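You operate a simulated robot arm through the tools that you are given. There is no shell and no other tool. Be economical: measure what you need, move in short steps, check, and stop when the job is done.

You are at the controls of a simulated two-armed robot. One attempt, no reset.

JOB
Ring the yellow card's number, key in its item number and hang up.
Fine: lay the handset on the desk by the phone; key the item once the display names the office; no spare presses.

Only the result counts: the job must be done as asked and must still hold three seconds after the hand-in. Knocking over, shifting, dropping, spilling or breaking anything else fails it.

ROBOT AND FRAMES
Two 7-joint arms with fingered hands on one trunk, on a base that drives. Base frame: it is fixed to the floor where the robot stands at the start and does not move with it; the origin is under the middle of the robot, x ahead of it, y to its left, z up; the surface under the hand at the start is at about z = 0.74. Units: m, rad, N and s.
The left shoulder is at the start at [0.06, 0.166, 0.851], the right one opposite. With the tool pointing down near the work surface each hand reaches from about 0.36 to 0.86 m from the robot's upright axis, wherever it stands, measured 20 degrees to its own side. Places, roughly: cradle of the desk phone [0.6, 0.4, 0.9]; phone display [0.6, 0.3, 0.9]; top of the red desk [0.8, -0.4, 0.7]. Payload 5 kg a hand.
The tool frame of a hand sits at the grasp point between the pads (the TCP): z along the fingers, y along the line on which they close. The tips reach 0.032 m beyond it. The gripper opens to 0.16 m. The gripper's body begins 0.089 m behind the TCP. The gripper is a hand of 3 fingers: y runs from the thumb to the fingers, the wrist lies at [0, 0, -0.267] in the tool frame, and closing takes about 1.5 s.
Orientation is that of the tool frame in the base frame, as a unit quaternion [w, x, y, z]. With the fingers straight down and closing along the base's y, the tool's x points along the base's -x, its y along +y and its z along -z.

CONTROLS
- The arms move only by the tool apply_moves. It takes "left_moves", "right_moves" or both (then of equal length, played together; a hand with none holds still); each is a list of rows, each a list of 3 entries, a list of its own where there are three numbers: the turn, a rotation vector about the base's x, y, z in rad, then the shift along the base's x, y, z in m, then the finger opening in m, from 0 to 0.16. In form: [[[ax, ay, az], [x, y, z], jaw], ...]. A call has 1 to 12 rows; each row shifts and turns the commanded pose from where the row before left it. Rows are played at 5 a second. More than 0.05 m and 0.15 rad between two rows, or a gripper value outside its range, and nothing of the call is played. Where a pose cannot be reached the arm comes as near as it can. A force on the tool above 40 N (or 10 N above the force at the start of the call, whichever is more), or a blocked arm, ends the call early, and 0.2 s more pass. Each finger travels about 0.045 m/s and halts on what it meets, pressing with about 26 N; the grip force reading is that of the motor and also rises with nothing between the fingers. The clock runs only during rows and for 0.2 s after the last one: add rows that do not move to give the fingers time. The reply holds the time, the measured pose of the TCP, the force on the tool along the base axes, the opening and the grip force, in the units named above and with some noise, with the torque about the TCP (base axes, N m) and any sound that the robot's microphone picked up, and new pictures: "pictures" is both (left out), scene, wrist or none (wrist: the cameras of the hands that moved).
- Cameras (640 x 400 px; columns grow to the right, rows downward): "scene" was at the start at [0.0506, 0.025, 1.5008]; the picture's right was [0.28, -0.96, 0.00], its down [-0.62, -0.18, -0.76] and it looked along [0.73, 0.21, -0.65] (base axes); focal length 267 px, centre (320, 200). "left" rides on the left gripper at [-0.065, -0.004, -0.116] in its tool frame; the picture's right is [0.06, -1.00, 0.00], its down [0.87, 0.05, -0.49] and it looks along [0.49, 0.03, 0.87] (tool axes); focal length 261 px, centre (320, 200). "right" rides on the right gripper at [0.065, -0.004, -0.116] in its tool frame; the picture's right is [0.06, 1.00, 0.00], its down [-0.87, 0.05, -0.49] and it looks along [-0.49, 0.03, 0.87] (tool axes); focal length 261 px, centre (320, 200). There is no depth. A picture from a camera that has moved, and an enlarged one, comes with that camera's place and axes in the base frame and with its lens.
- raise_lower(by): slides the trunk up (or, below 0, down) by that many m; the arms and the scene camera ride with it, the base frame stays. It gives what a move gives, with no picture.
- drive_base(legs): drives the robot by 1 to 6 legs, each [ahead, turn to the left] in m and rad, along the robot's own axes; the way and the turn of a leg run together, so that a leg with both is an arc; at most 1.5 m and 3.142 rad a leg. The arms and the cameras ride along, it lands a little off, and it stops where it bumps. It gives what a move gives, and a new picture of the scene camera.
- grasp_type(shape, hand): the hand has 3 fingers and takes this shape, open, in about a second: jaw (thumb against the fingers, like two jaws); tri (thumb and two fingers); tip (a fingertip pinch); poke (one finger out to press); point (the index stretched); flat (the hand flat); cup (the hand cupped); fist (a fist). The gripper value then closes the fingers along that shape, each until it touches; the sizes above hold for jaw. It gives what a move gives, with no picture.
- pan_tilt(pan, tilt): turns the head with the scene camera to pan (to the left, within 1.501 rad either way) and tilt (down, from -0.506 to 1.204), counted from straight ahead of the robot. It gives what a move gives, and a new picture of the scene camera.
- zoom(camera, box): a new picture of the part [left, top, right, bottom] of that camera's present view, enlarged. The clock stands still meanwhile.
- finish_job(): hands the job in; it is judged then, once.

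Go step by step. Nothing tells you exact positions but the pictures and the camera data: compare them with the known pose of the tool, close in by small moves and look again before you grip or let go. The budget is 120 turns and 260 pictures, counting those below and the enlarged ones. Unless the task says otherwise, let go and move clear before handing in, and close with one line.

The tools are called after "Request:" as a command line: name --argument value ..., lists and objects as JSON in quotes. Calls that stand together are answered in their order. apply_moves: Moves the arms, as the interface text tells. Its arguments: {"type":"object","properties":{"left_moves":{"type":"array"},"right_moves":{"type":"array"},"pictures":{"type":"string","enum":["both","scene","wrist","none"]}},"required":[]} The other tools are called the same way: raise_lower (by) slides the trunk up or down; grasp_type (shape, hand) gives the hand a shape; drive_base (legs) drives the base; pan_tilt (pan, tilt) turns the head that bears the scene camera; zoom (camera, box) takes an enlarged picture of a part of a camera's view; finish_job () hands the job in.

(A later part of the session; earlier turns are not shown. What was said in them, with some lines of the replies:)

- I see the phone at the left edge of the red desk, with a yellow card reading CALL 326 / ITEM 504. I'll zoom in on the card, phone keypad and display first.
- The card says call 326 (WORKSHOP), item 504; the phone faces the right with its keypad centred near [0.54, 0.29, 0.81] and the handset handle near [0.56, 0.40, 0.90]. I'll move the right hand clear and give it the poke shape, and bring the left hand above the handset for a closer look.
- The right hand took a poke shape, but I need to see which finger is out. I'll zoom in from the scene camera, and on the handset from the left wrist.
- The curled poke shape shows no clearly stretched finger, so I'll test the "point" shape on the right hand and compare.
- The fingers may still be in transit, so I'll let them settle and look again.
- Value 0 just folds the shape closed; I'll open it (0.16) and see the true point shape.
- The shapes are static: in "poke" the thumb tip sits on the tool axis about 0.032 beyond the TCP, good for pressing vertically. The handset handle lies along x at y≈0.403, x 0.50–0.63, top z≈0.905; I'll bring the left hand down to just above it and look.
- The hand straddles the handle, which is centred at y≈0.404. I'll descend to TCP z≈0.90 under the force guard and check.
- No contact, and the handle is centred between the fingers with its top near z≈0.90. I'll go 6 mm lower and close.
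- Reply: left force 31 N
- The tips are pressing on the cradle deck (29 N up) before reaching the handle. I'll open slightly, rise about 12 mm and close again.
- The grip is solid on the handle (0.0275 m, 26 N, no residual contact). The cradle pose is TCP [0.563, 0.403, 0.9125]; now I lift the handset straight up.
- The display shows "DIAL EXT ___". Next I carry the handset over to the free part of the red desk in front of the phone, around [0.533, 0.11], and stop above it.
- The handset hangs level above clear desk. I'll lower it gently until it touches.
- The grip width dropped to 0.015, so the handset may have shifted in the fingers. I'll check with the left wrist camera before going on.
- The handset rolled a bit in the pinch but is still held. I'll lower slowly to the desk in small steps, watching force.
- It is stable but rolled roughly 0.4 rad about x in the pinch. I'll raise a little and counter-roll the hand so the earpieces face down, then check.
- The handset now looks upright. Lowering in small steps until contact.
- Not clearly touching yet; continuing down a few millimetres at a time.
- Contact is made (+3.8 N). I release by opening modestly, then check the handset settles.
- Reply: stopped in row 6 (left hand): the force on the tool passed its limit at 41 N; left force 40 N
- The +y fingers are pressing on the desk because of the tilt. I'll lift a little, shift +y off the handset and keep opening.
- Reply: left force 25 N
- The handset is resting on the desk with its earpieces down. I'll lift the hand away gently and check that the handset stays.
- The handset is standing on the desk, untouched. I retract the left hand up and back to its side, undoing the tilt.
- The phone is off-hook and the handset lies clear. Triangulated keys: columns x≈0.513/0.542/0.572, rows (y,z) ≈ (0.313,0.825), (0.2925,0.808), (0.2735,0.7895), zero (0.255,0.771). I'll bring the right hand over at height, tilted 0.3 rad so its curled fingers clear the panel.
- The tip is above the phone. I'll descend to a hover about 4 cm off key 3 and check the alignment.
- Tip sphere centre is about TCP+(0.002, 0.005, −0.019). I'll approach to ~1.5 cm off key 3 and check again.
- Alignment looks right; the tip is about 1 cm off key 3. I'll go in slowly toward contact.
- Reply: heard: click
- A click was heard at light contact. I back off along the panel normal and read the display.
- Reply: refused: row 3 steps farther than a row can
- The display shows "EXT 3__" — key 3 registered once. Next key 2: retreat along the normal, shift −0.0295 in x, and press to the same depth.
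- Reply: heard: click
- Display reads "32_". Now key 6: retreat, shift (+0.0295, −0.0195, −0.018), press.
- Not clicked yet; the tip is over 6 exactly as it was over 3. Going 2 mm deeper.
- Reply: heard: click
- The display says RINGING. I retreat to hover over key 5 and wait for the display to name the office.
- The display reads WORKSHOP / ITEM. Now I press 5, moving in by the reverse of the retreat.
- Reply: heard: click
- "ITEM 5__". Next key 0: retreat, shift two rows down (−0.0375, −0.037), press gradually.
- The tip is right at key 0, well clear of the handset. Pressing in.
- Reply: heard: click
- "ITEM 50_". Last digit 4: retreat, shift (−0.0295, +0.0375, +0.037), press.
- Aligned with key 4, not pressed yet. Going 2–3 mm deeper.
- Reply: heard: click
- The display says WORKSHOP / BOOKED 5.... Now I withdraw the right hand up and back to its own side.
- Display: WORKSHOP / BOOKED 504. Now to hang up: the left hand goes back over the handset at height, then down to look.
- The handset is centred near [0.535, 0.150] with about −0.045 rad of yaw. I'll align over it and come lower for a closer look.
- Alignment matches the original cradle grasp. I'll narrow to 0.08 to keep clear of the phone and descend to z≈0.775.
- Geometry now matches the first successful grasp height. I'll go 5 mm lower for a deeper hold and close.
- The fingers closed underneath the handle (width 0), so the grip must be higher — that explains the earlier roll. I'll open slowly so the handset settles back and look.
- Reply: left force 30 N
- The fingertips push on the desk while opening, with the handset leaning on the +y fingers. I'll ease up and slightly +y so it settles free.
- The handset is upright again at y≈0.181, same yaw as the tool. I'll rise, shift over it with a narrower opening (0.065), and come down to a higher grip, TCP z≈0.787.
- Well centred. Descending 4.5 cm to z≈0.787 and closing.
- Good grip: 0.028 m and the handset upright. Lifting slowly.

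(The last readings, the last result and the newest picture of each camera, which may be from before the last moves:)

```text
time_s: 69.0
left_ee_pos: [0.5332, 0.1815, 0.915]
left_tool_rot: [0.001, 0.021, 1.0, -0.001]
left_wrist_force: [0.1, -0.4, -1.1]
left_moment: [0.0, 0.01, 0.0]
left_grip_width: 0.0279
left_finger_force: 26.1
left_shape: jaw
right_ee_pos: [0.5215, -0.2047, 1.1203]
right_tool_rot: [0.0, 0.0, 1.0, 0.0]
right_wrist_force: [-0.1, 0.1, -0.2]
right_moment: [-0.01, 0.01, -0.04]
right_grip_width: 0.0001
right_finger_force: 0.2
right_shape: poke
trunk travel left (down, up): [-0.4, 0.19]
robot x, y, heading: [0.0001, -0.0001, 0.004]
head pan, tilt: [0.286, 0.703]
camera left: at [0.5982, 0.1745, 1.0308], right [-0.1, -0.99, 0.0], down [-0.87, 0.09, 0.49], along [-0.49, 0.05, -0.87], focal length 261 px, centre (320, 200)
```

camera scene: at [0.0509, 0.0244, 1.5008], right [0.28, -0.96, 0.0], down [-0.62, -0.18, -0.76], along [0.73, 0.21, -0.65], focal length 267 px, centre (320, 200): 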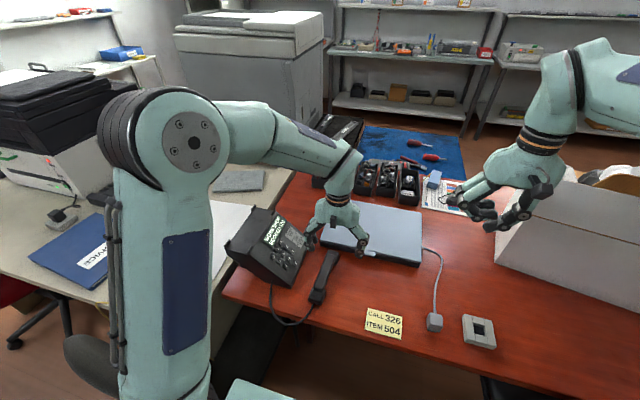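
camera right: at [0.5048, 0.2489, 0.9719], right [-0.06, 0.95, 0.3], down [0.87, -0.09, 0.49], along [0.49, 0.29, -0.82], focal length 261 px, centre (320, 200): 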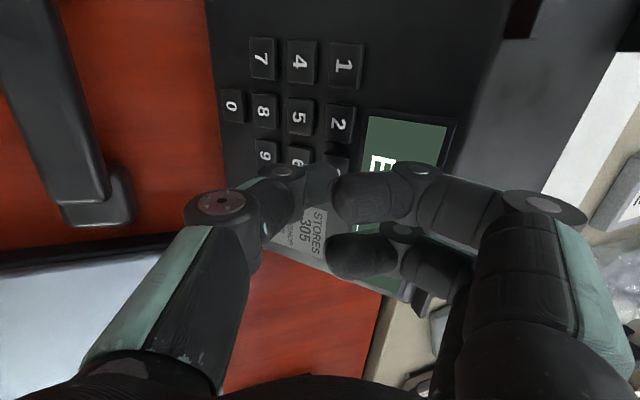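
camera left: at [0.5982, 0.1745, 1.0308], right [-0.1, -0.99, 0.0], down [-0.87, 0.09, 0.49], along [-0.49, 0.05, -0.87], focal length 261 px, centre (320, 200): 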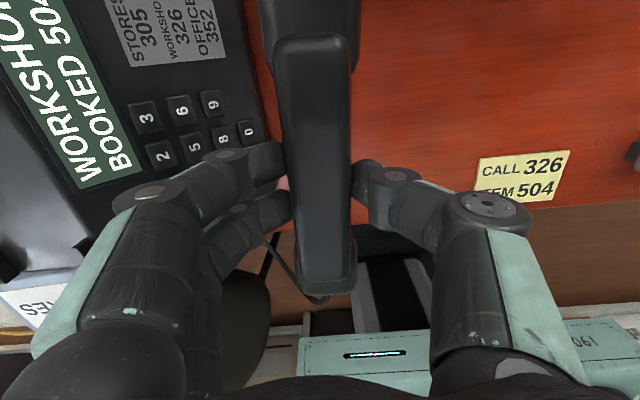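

The handset is held upright. Now up over the phone and across to above the cradle (TCP ≈ [0.562, 0.403]), removing the small yaw.

Request:
apply_moves --left_moves '[[[0, 0, 0], [0, 0, 0.03], 0.0], [[0, 0, 0], [0, 0, 0.035], 0.0], [[0, 0, 0], [0, 0.01, 0.035], 0.0], [[0, 0, 0.02], [0.005, 0.03, 0], 0.0], [[0, 0, 0.02], [0.005, 0.035, 0], 0.0], [[0, 0, 0], [0.005, 0.035, 0], 0.0], [[0, 0, 0], [0.005, 0.035, 0], 0.0], [[0, 0, 0], [0.005, 0.035, 0], 0.0], [[0, 0, 0], [0.0034, 0.03, 0], 0.0], [[0, 0, 0], [0, 0.0118, 0], 0.0], [[0, 0, 0], [0, 0, 0], 0.0]]' --pictures "both"

Request:
zoom --camera "scene" --box '[200, 150, 320, 280]'

```text
time_s: 71.4
left_ee_pos: [0.5614, 0.4031, 1.0137]
left_tool_rot: [0.0, 0.001, 1.0, -0.001]
left_wrist_force: [0.0, -0.5, -1.5]
left_moment: [-0.01, 0.01, -0.02]
left_grip_width: 0.0283
left_finger_force: 25.9
left_shape: jaw
right_ee_pos: [0.5197, -0.204, 1.12]
right_tool_rot: [0.0, 0.0, 1.0, 0.0]
right_wrist_force: [-0.3, 0.0, -0.1]
right_moment: [0.01, 0.01, 0.01]
right_grip_width: 0.0
right_finger_force: 0.0
right_shape: poke
trunk travel left (down, up): [-0.4, 0.19]
robot x, y, heading: [0.001, -0.0037, -0.001]
head pan, tilt: [0.286, 0.703]
camera scene: at [0.0507, 0.0247, 1.5008], right [0.28, -0.96, 0.0], down [-0.62, -0.18, -0.76], along [0.73, 0.21, -0.65], focal length 267 px, centre (320, 200)
camera left: at [0.6263, 0.399, 1.1298], right [-0.06, -1.0, 0.0], down [-0.87, 0.06, 0.49], along [-0.49, 0.03, -0.87], focal length 261 px, centre (320, 200)
```

scene: 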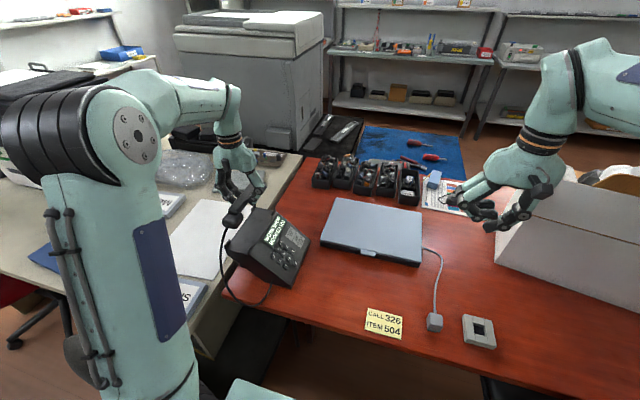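
left: 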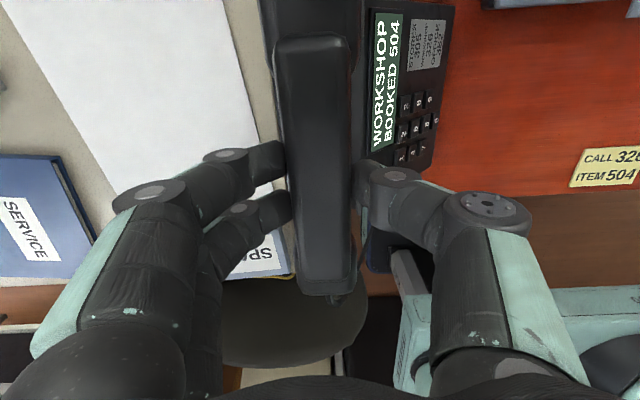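

```text
3.08 times, centred on (260, 215) of scene
camera zoom: at [0.0507, 0.0247, 1.5008], right [0.28, -0.96, 0.0], down [-0.62, -0.18, -0.76], along [0.73, 0.21, -0.65], focal length 821 px, centre (505, 154)
```

zoom: 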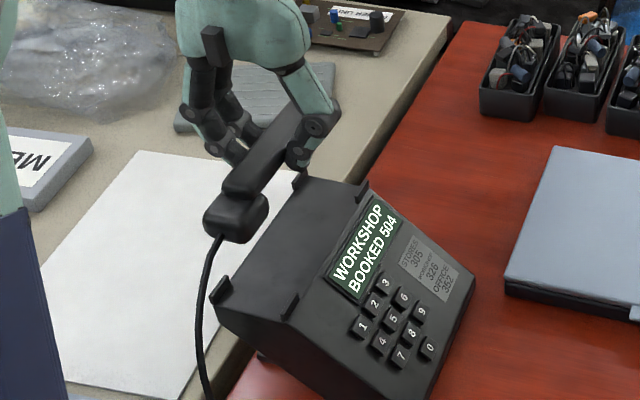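

Everything lines up as at the original lift. Lowering toward the cradle, stopping just above to check.

Request:
apply_moves --left_moves '[[[0, 0, 0], [0, 0, -0.025], 0.0], [[0, 0, 0], [0, 0, -0.025], 0.0], [[0, 0, 0], [0, 0, -0.018], 0.0], [[0, 0, 0], [0, 0, -0.01], 0.0], [[0, 0, 0], [0, 0, 0], 0.0]]' --pictures "wrist"

Request:
zoom --camera "scene" --box '[215, 180, 305, 270]'

Request:
zoom --camera "right" --box '[500, 60, 640, 200]'

```text
time_s: 72.6
left_ee_pos: [0.564, 0.4029, 0.936]
left_tool_rot: [0.0, 0.001, 1.0, -0.001]
left_wrist_force: [-0.3, -0.2, -1.8]
left_moment: [-0.01, 0.0, 0.0]
left_grip_width: 0.028
left_finger_force: 25.4
left_shape: jaw
right_ee_pos: [0.5211, -0.2037, 1.1216]
right_tool_rot: [0.0, 0.0, 1.0, -0.001]
right_wrist_force: [0.3, -0.1, 0.1]
right_moment: [-0.01, -0.01, 0.04]
right_grip_width: 0.0
right_finger_force: 0.0
right_shape: poke
trunk travel left (down, up): [-0.4, 0.19]
robot x, y, heading: [0.0012, 0.0021, -0.004]
head pan, tilt: [0.286, 0.703]
camera left: at [0.6283, 0.3981, 1.0519], right [-0.06, -1.0, 0.0], down [-0.87, 0.06, 0.49], along [-0.49, 0.03, -0.87], focal length 261 px, centre (320, 200)
```

left: 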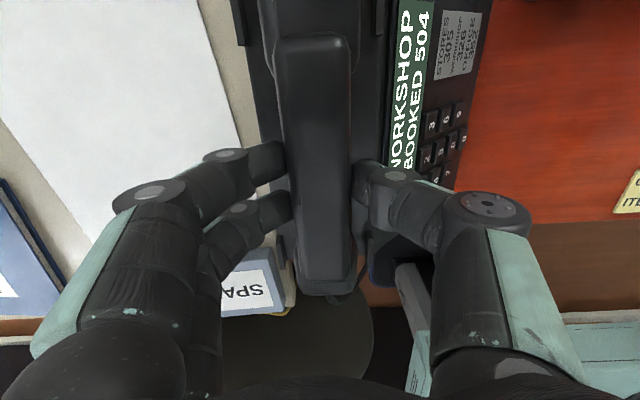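

```text
4.44 times, centred on (260, 225) of scene
camera zoom: at [0.0507, 0.0247, 1.5008], right [0.28, -0.96, 0.0], down [-0.62, -0.18, -0.76], along [0.73, 0.21, -0.65], focal length 1186 px, centre (587, 89)
```

zoom: 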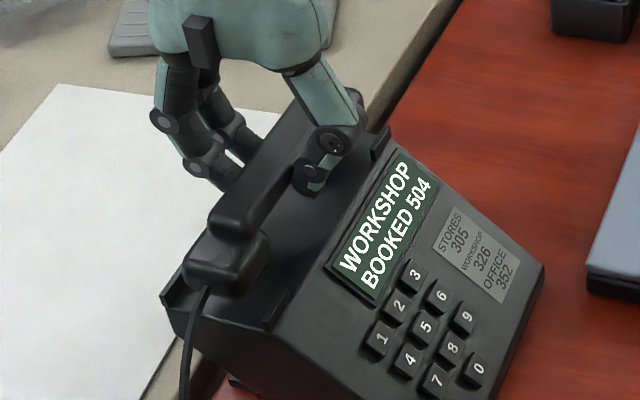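

```text
2.86 times, centred on (570, 130) of right
camera zoom: at [0.4556, -0.2091, 1.2358], right [-0.06, 1.0, 0.0], down [0.87, 0.05, 0.49], along [0.49, 0.03, -0.87], focal length 745 px, centre (-394, 400)
```

zoom: 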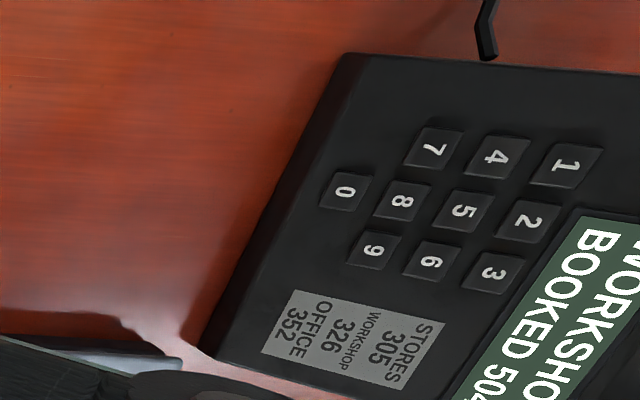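

The handset sits squarely between the prongs. Lowering gently the last centimetres.

Request:
apply_moves --left_moves '[[[0, 0, 0], [0, 0, -0.006], 0.0], [[0, 0, 0], [0, 0, -0.005], 0.0], [[0, 0, 0], [0, 0, -0.004], 0.0], [[0, 0, 0], [0, 0, 0], 0.0]]' --pictures "none"

Request:
zoom --camera "scene" --box '[215, 180, 305, 270]'

```text
time_s: 73.6
left_ee_pos: [0.5636, 0.4019, 0.9189]
left_tool_rot: [0.001, 0.0, 1.0, -0.002]
left_wrist_force: [-1.0, -0.5, -1.9]
left_moment: [0.0, -0.01, 0.01]
left_grip_width: 0.0279
left_finger_force: 25.4
left_shape: jaw
right_ee_pos: [0.5209, -0.2035, 1.1212]
right_tool_rot: [-0.001, 0.0, 1.0, 0.0]
right_wrist_force: [0.2, -0.8, -0.7]
right_moment: [-0.02, 0.0, -0.01]
right_grip_width: 0.0
right_finger_force: 0.1
right_shape: poke
trunk travel left (down, up): [-0.4, 0.19]
robot x, y, heading: [-0.0005, 0.0022, 0.005]
head pan, tilt: [0.286, 0.703]
```

```text
4.44 times, centred on (260, 225) of scene
camera zoom: at [0.0507, 0.0248, 1.5008], right [0.28, -0.96, 0.0], down [-0.62, -0.18, -0.76], along [0.73, 0.21, -0.65], focal length 1186 px, centre (587, 89)
```

zoom: 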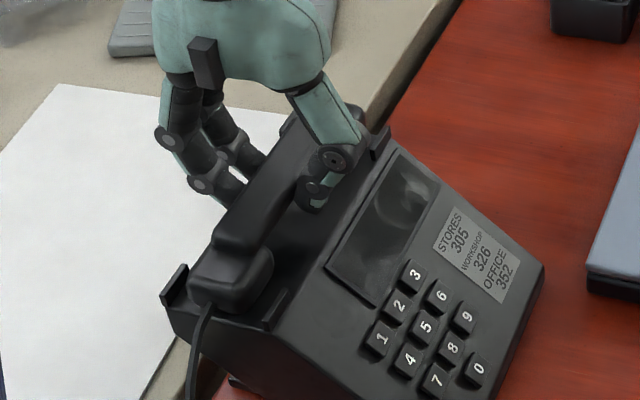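

The display went blank — the hook registered. I'll lower the last millimetres until it rests.

Request:
apply_moves --left_moves '[[[0, 0, 0], [0, 0, -0.002], 0.0], [[0, 0, 0], [0, 0, -0.002], 0.0], [[0, 0, 0], [0, 0, 0], 0.0]]' --pictures "wrist"

```text
time_s: 74.4
left_ee_pos: [0.5624, 0.4016, 0.917]
left_tool_rot: [0.003, 0.001, 1.0, -0.001]
left_wrist_force: [-0.1, 0.5, 12.9]
left_moment: [0.09, 0.02, 0.0]
left_grip_width: 0.0286
left_finger_force: 26.1
left_shape: jaw
right_ee_pos: [0.5193, -0.2053, 1.1202]
right_tool_rot: [0.0, 0.001, 1.0, -0.001]
right_wrist_force: [0.5, 0.7, 0.1]
right_moment: [0.0, -0.01, 0.0]
right_grip_width: 0.0
right_finger_force: 0.1
right_shape: poke
trunk travel left (down, up): [-0.4, 0.19]
robot x, y, heading: [-0.0003, 0.002, -0.001]
head pan, tilt: [0.286, 0.703]
camera left: at [0.6271, 0.3979, 1.0335], right [-0.06, -1.0, 0.0], down [-0.87, 0.06, 0.49], along [-0.49, 0.03, -0.87], focal length 261 px, centre (320, 200)
```

left: 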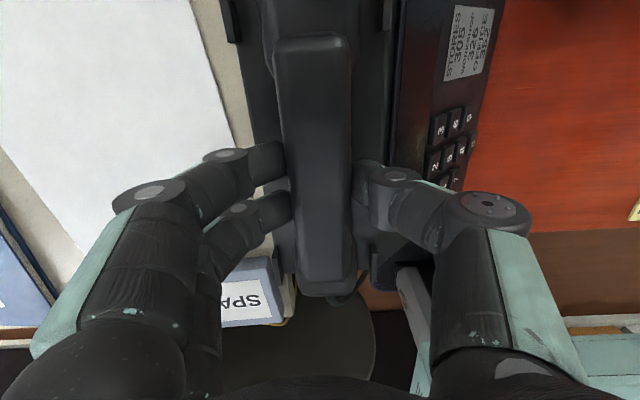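

It is seated (13 N). I release the fingers slowly, then lift clear.

Request:
apply_moves --left_moves '[[[0, 0, 0], [0, 0, 0.0015], 0.01], [[0, 0, 0], [0, 0, 0], 0.025], [[0, 0, 0], [0, 0, 0], 0.035], [[0, 0, 0], [0, 0, 0], 0.045], [[0, 0, 0], [0, 0, 0], 0.06], [[0, 0, 0], [0, 0, 0], 0.075], [[0, 0, 0], [0, 0, 0], 0.09], [[0, 0, 0], [0, 0, 0], 0.09]]' --pictures "wrist"

Request:
zoom --camera "scene" --box '[215, 180, 305, 270]'

```text
time_s: 76.2
left_ee_pos: [0.5622, 0.4021, 0.9163]
left_tool_rot: [0.001, 0.002, 1.0, -0.001]
left_wrist_force: [-1.0, 0.0, -1.4]
left_moment: [0.02, 0.0, -0.02]
left_grip_width: 0.0892
left_finger_force: 0.1
left_shape: jaw
right_ee_pos: [0.5203, -0.2043, 1.1202]
right_tool_rot: [0.0, 0.0, 1.0, 0.0]
right_wrist_force: [0.5, -1.4, -0.2]
right_moment: [0.01, 0.03, -0.02]
right_grip_width: 0.0002
right_finger_force: 0.2
right_shape: poke
trunk travel left (down, up): [-0.4, 0.19]
robot x, y, heading: [-0.0008, -0.0006, 0.001]
head pan, tilt: [0.286, 0.703]
camera left: at [0.627, 0.3978, 1.0334], right [-0.06, -1.0, 0.0], down [-0.87, 0.06, 0.49], along [-0.49, 0.03, -0.87], focal length 261 px, centre (320, 200)
```

left: 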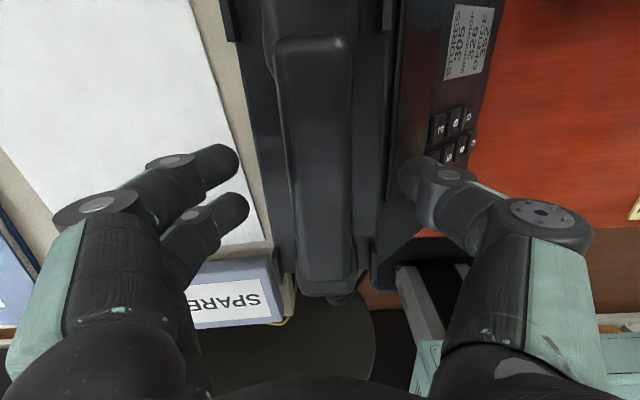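

```text
4.44 times, centred on (260, 225) of scene
camera zoom: at [0.0506, 0.0247, 1.5008], right [0.28, -0.96, 0.0], down [-0.62, -0.18, -0.76], along [0.73, 0.21, -0.65], focal length 1186 px, centre (587, 89)
```

zoom: 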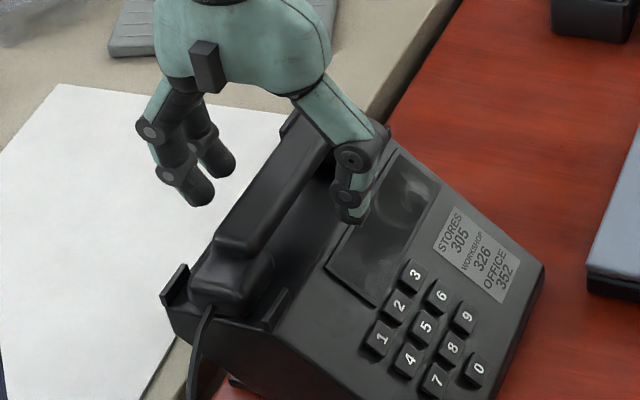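

Released cleanly, with the handset seated and the display blank. Lifting the left hand clear.

Request:
apply_moves --left_moves '[[[0, 0, 0], [0, 0, 0.01], 0.1], [[0, 0, 0], [0, 0, 0.03], 0.11], [[0, 0, 0], [0, 0, 0.045], 0.12], [[0, 0, 0], [0, 0, 0.045], 0.12], [[0, 0, 0], [0, 0, 0.045], 0.12], [[0, 0, 0], [0, 0, 0.045], 0.12], [[0, 0, 0], [-0.02, 0.04, 0.01], 0.12], [[0, 0, 0], [-0.02, 0.045, 0], 0.12], [[0, 0, 0], [0, 0, 0], 0.12]]' --pictures "scene"

Request:
zoom --camera "scene" --box '[215, 180, 345, 310]'

Request:
zoom --camera "left" --box '[300, 0, 500, 160]'

```text
time_s: 78.2
left_ee_pos: [0.5235, 0.4867, 1.1479]
left_tool_rot: [0.001, 0.001, 1.0, -0.001]
left_wrist_force: [-0.5, -0.5, 1.1]
left_moment: [0.03, 0.03, 0.01]
left_grip_width: 0.1195
left_finger_force: 0.0
left_shape: jaw
right_ee_pos: [0.5203, -0.2035, 1.1214]
right_tool_rot: [0.0, -0.001, 1.0, -0.001]
right_wrist_force: [0.0, -0.9, -0.6]
right_moment: [0.03, 0.0, -0.01]
right_grip_width: 0.0002
right_finger_force: 0.0
right_shape: poke
trunk travel left (down, up): [-0.4, 0.19]
robot x, y, heading: [0.0014, -0.0012, -0.003]
head pan, tilt: [0.286, 0.703]
camera scene: at [0.0507, 0.0244, 1.5008], right [0.28, -0.96, 0.0], down [-0.62, -0.18, -0.76], along [0.73, 0.21, -0.65], focal length 267 px, centre (320, 200)
```

scene: 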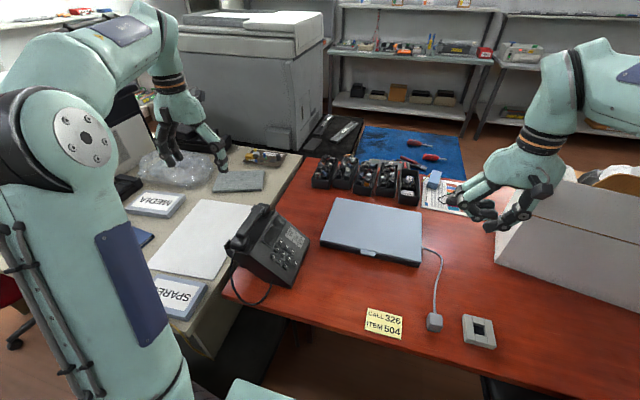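

```text
3.08 times, centred on (280, 245) of scene
camera zoom: at [0.0507, 0.0244, 1.5008], right [0.28, -0.96, 0.0], down [-0.62, -0.18, -0.76], along [0.73, 0.21, -0.65], focal length 821 px, centre (443, 62)
```

zoom: 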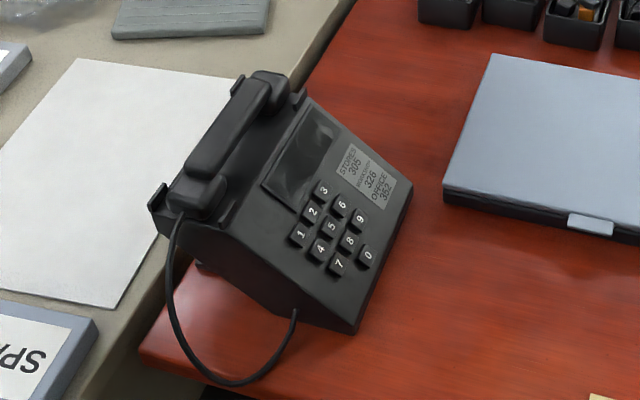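

```text
2.50 times, centred on (400, 80) of left
camera zoom: at [0.5867, 0.483, 1.2633], right [-0.06, -1.0, 0.0], down [-0.87, 0.06, 0.49], along [-0.49, 0.03, -0.87], focal length 652 px, centre (120, 500)
```

zoom: 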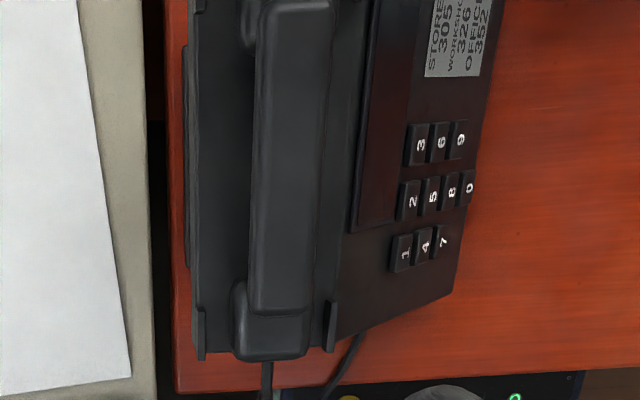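

The handset is back between its prongs, the display is dark, both hands are clear and nothing else has moved, so I'm handing in.

Request:
finish_job

```text
The job is handed in.
```

I dialled 326 and the display named WORKSHOP. I then keyed item 504, the display confirmed "BOOKED 504", and I put the handset back in its cradle to hang up.
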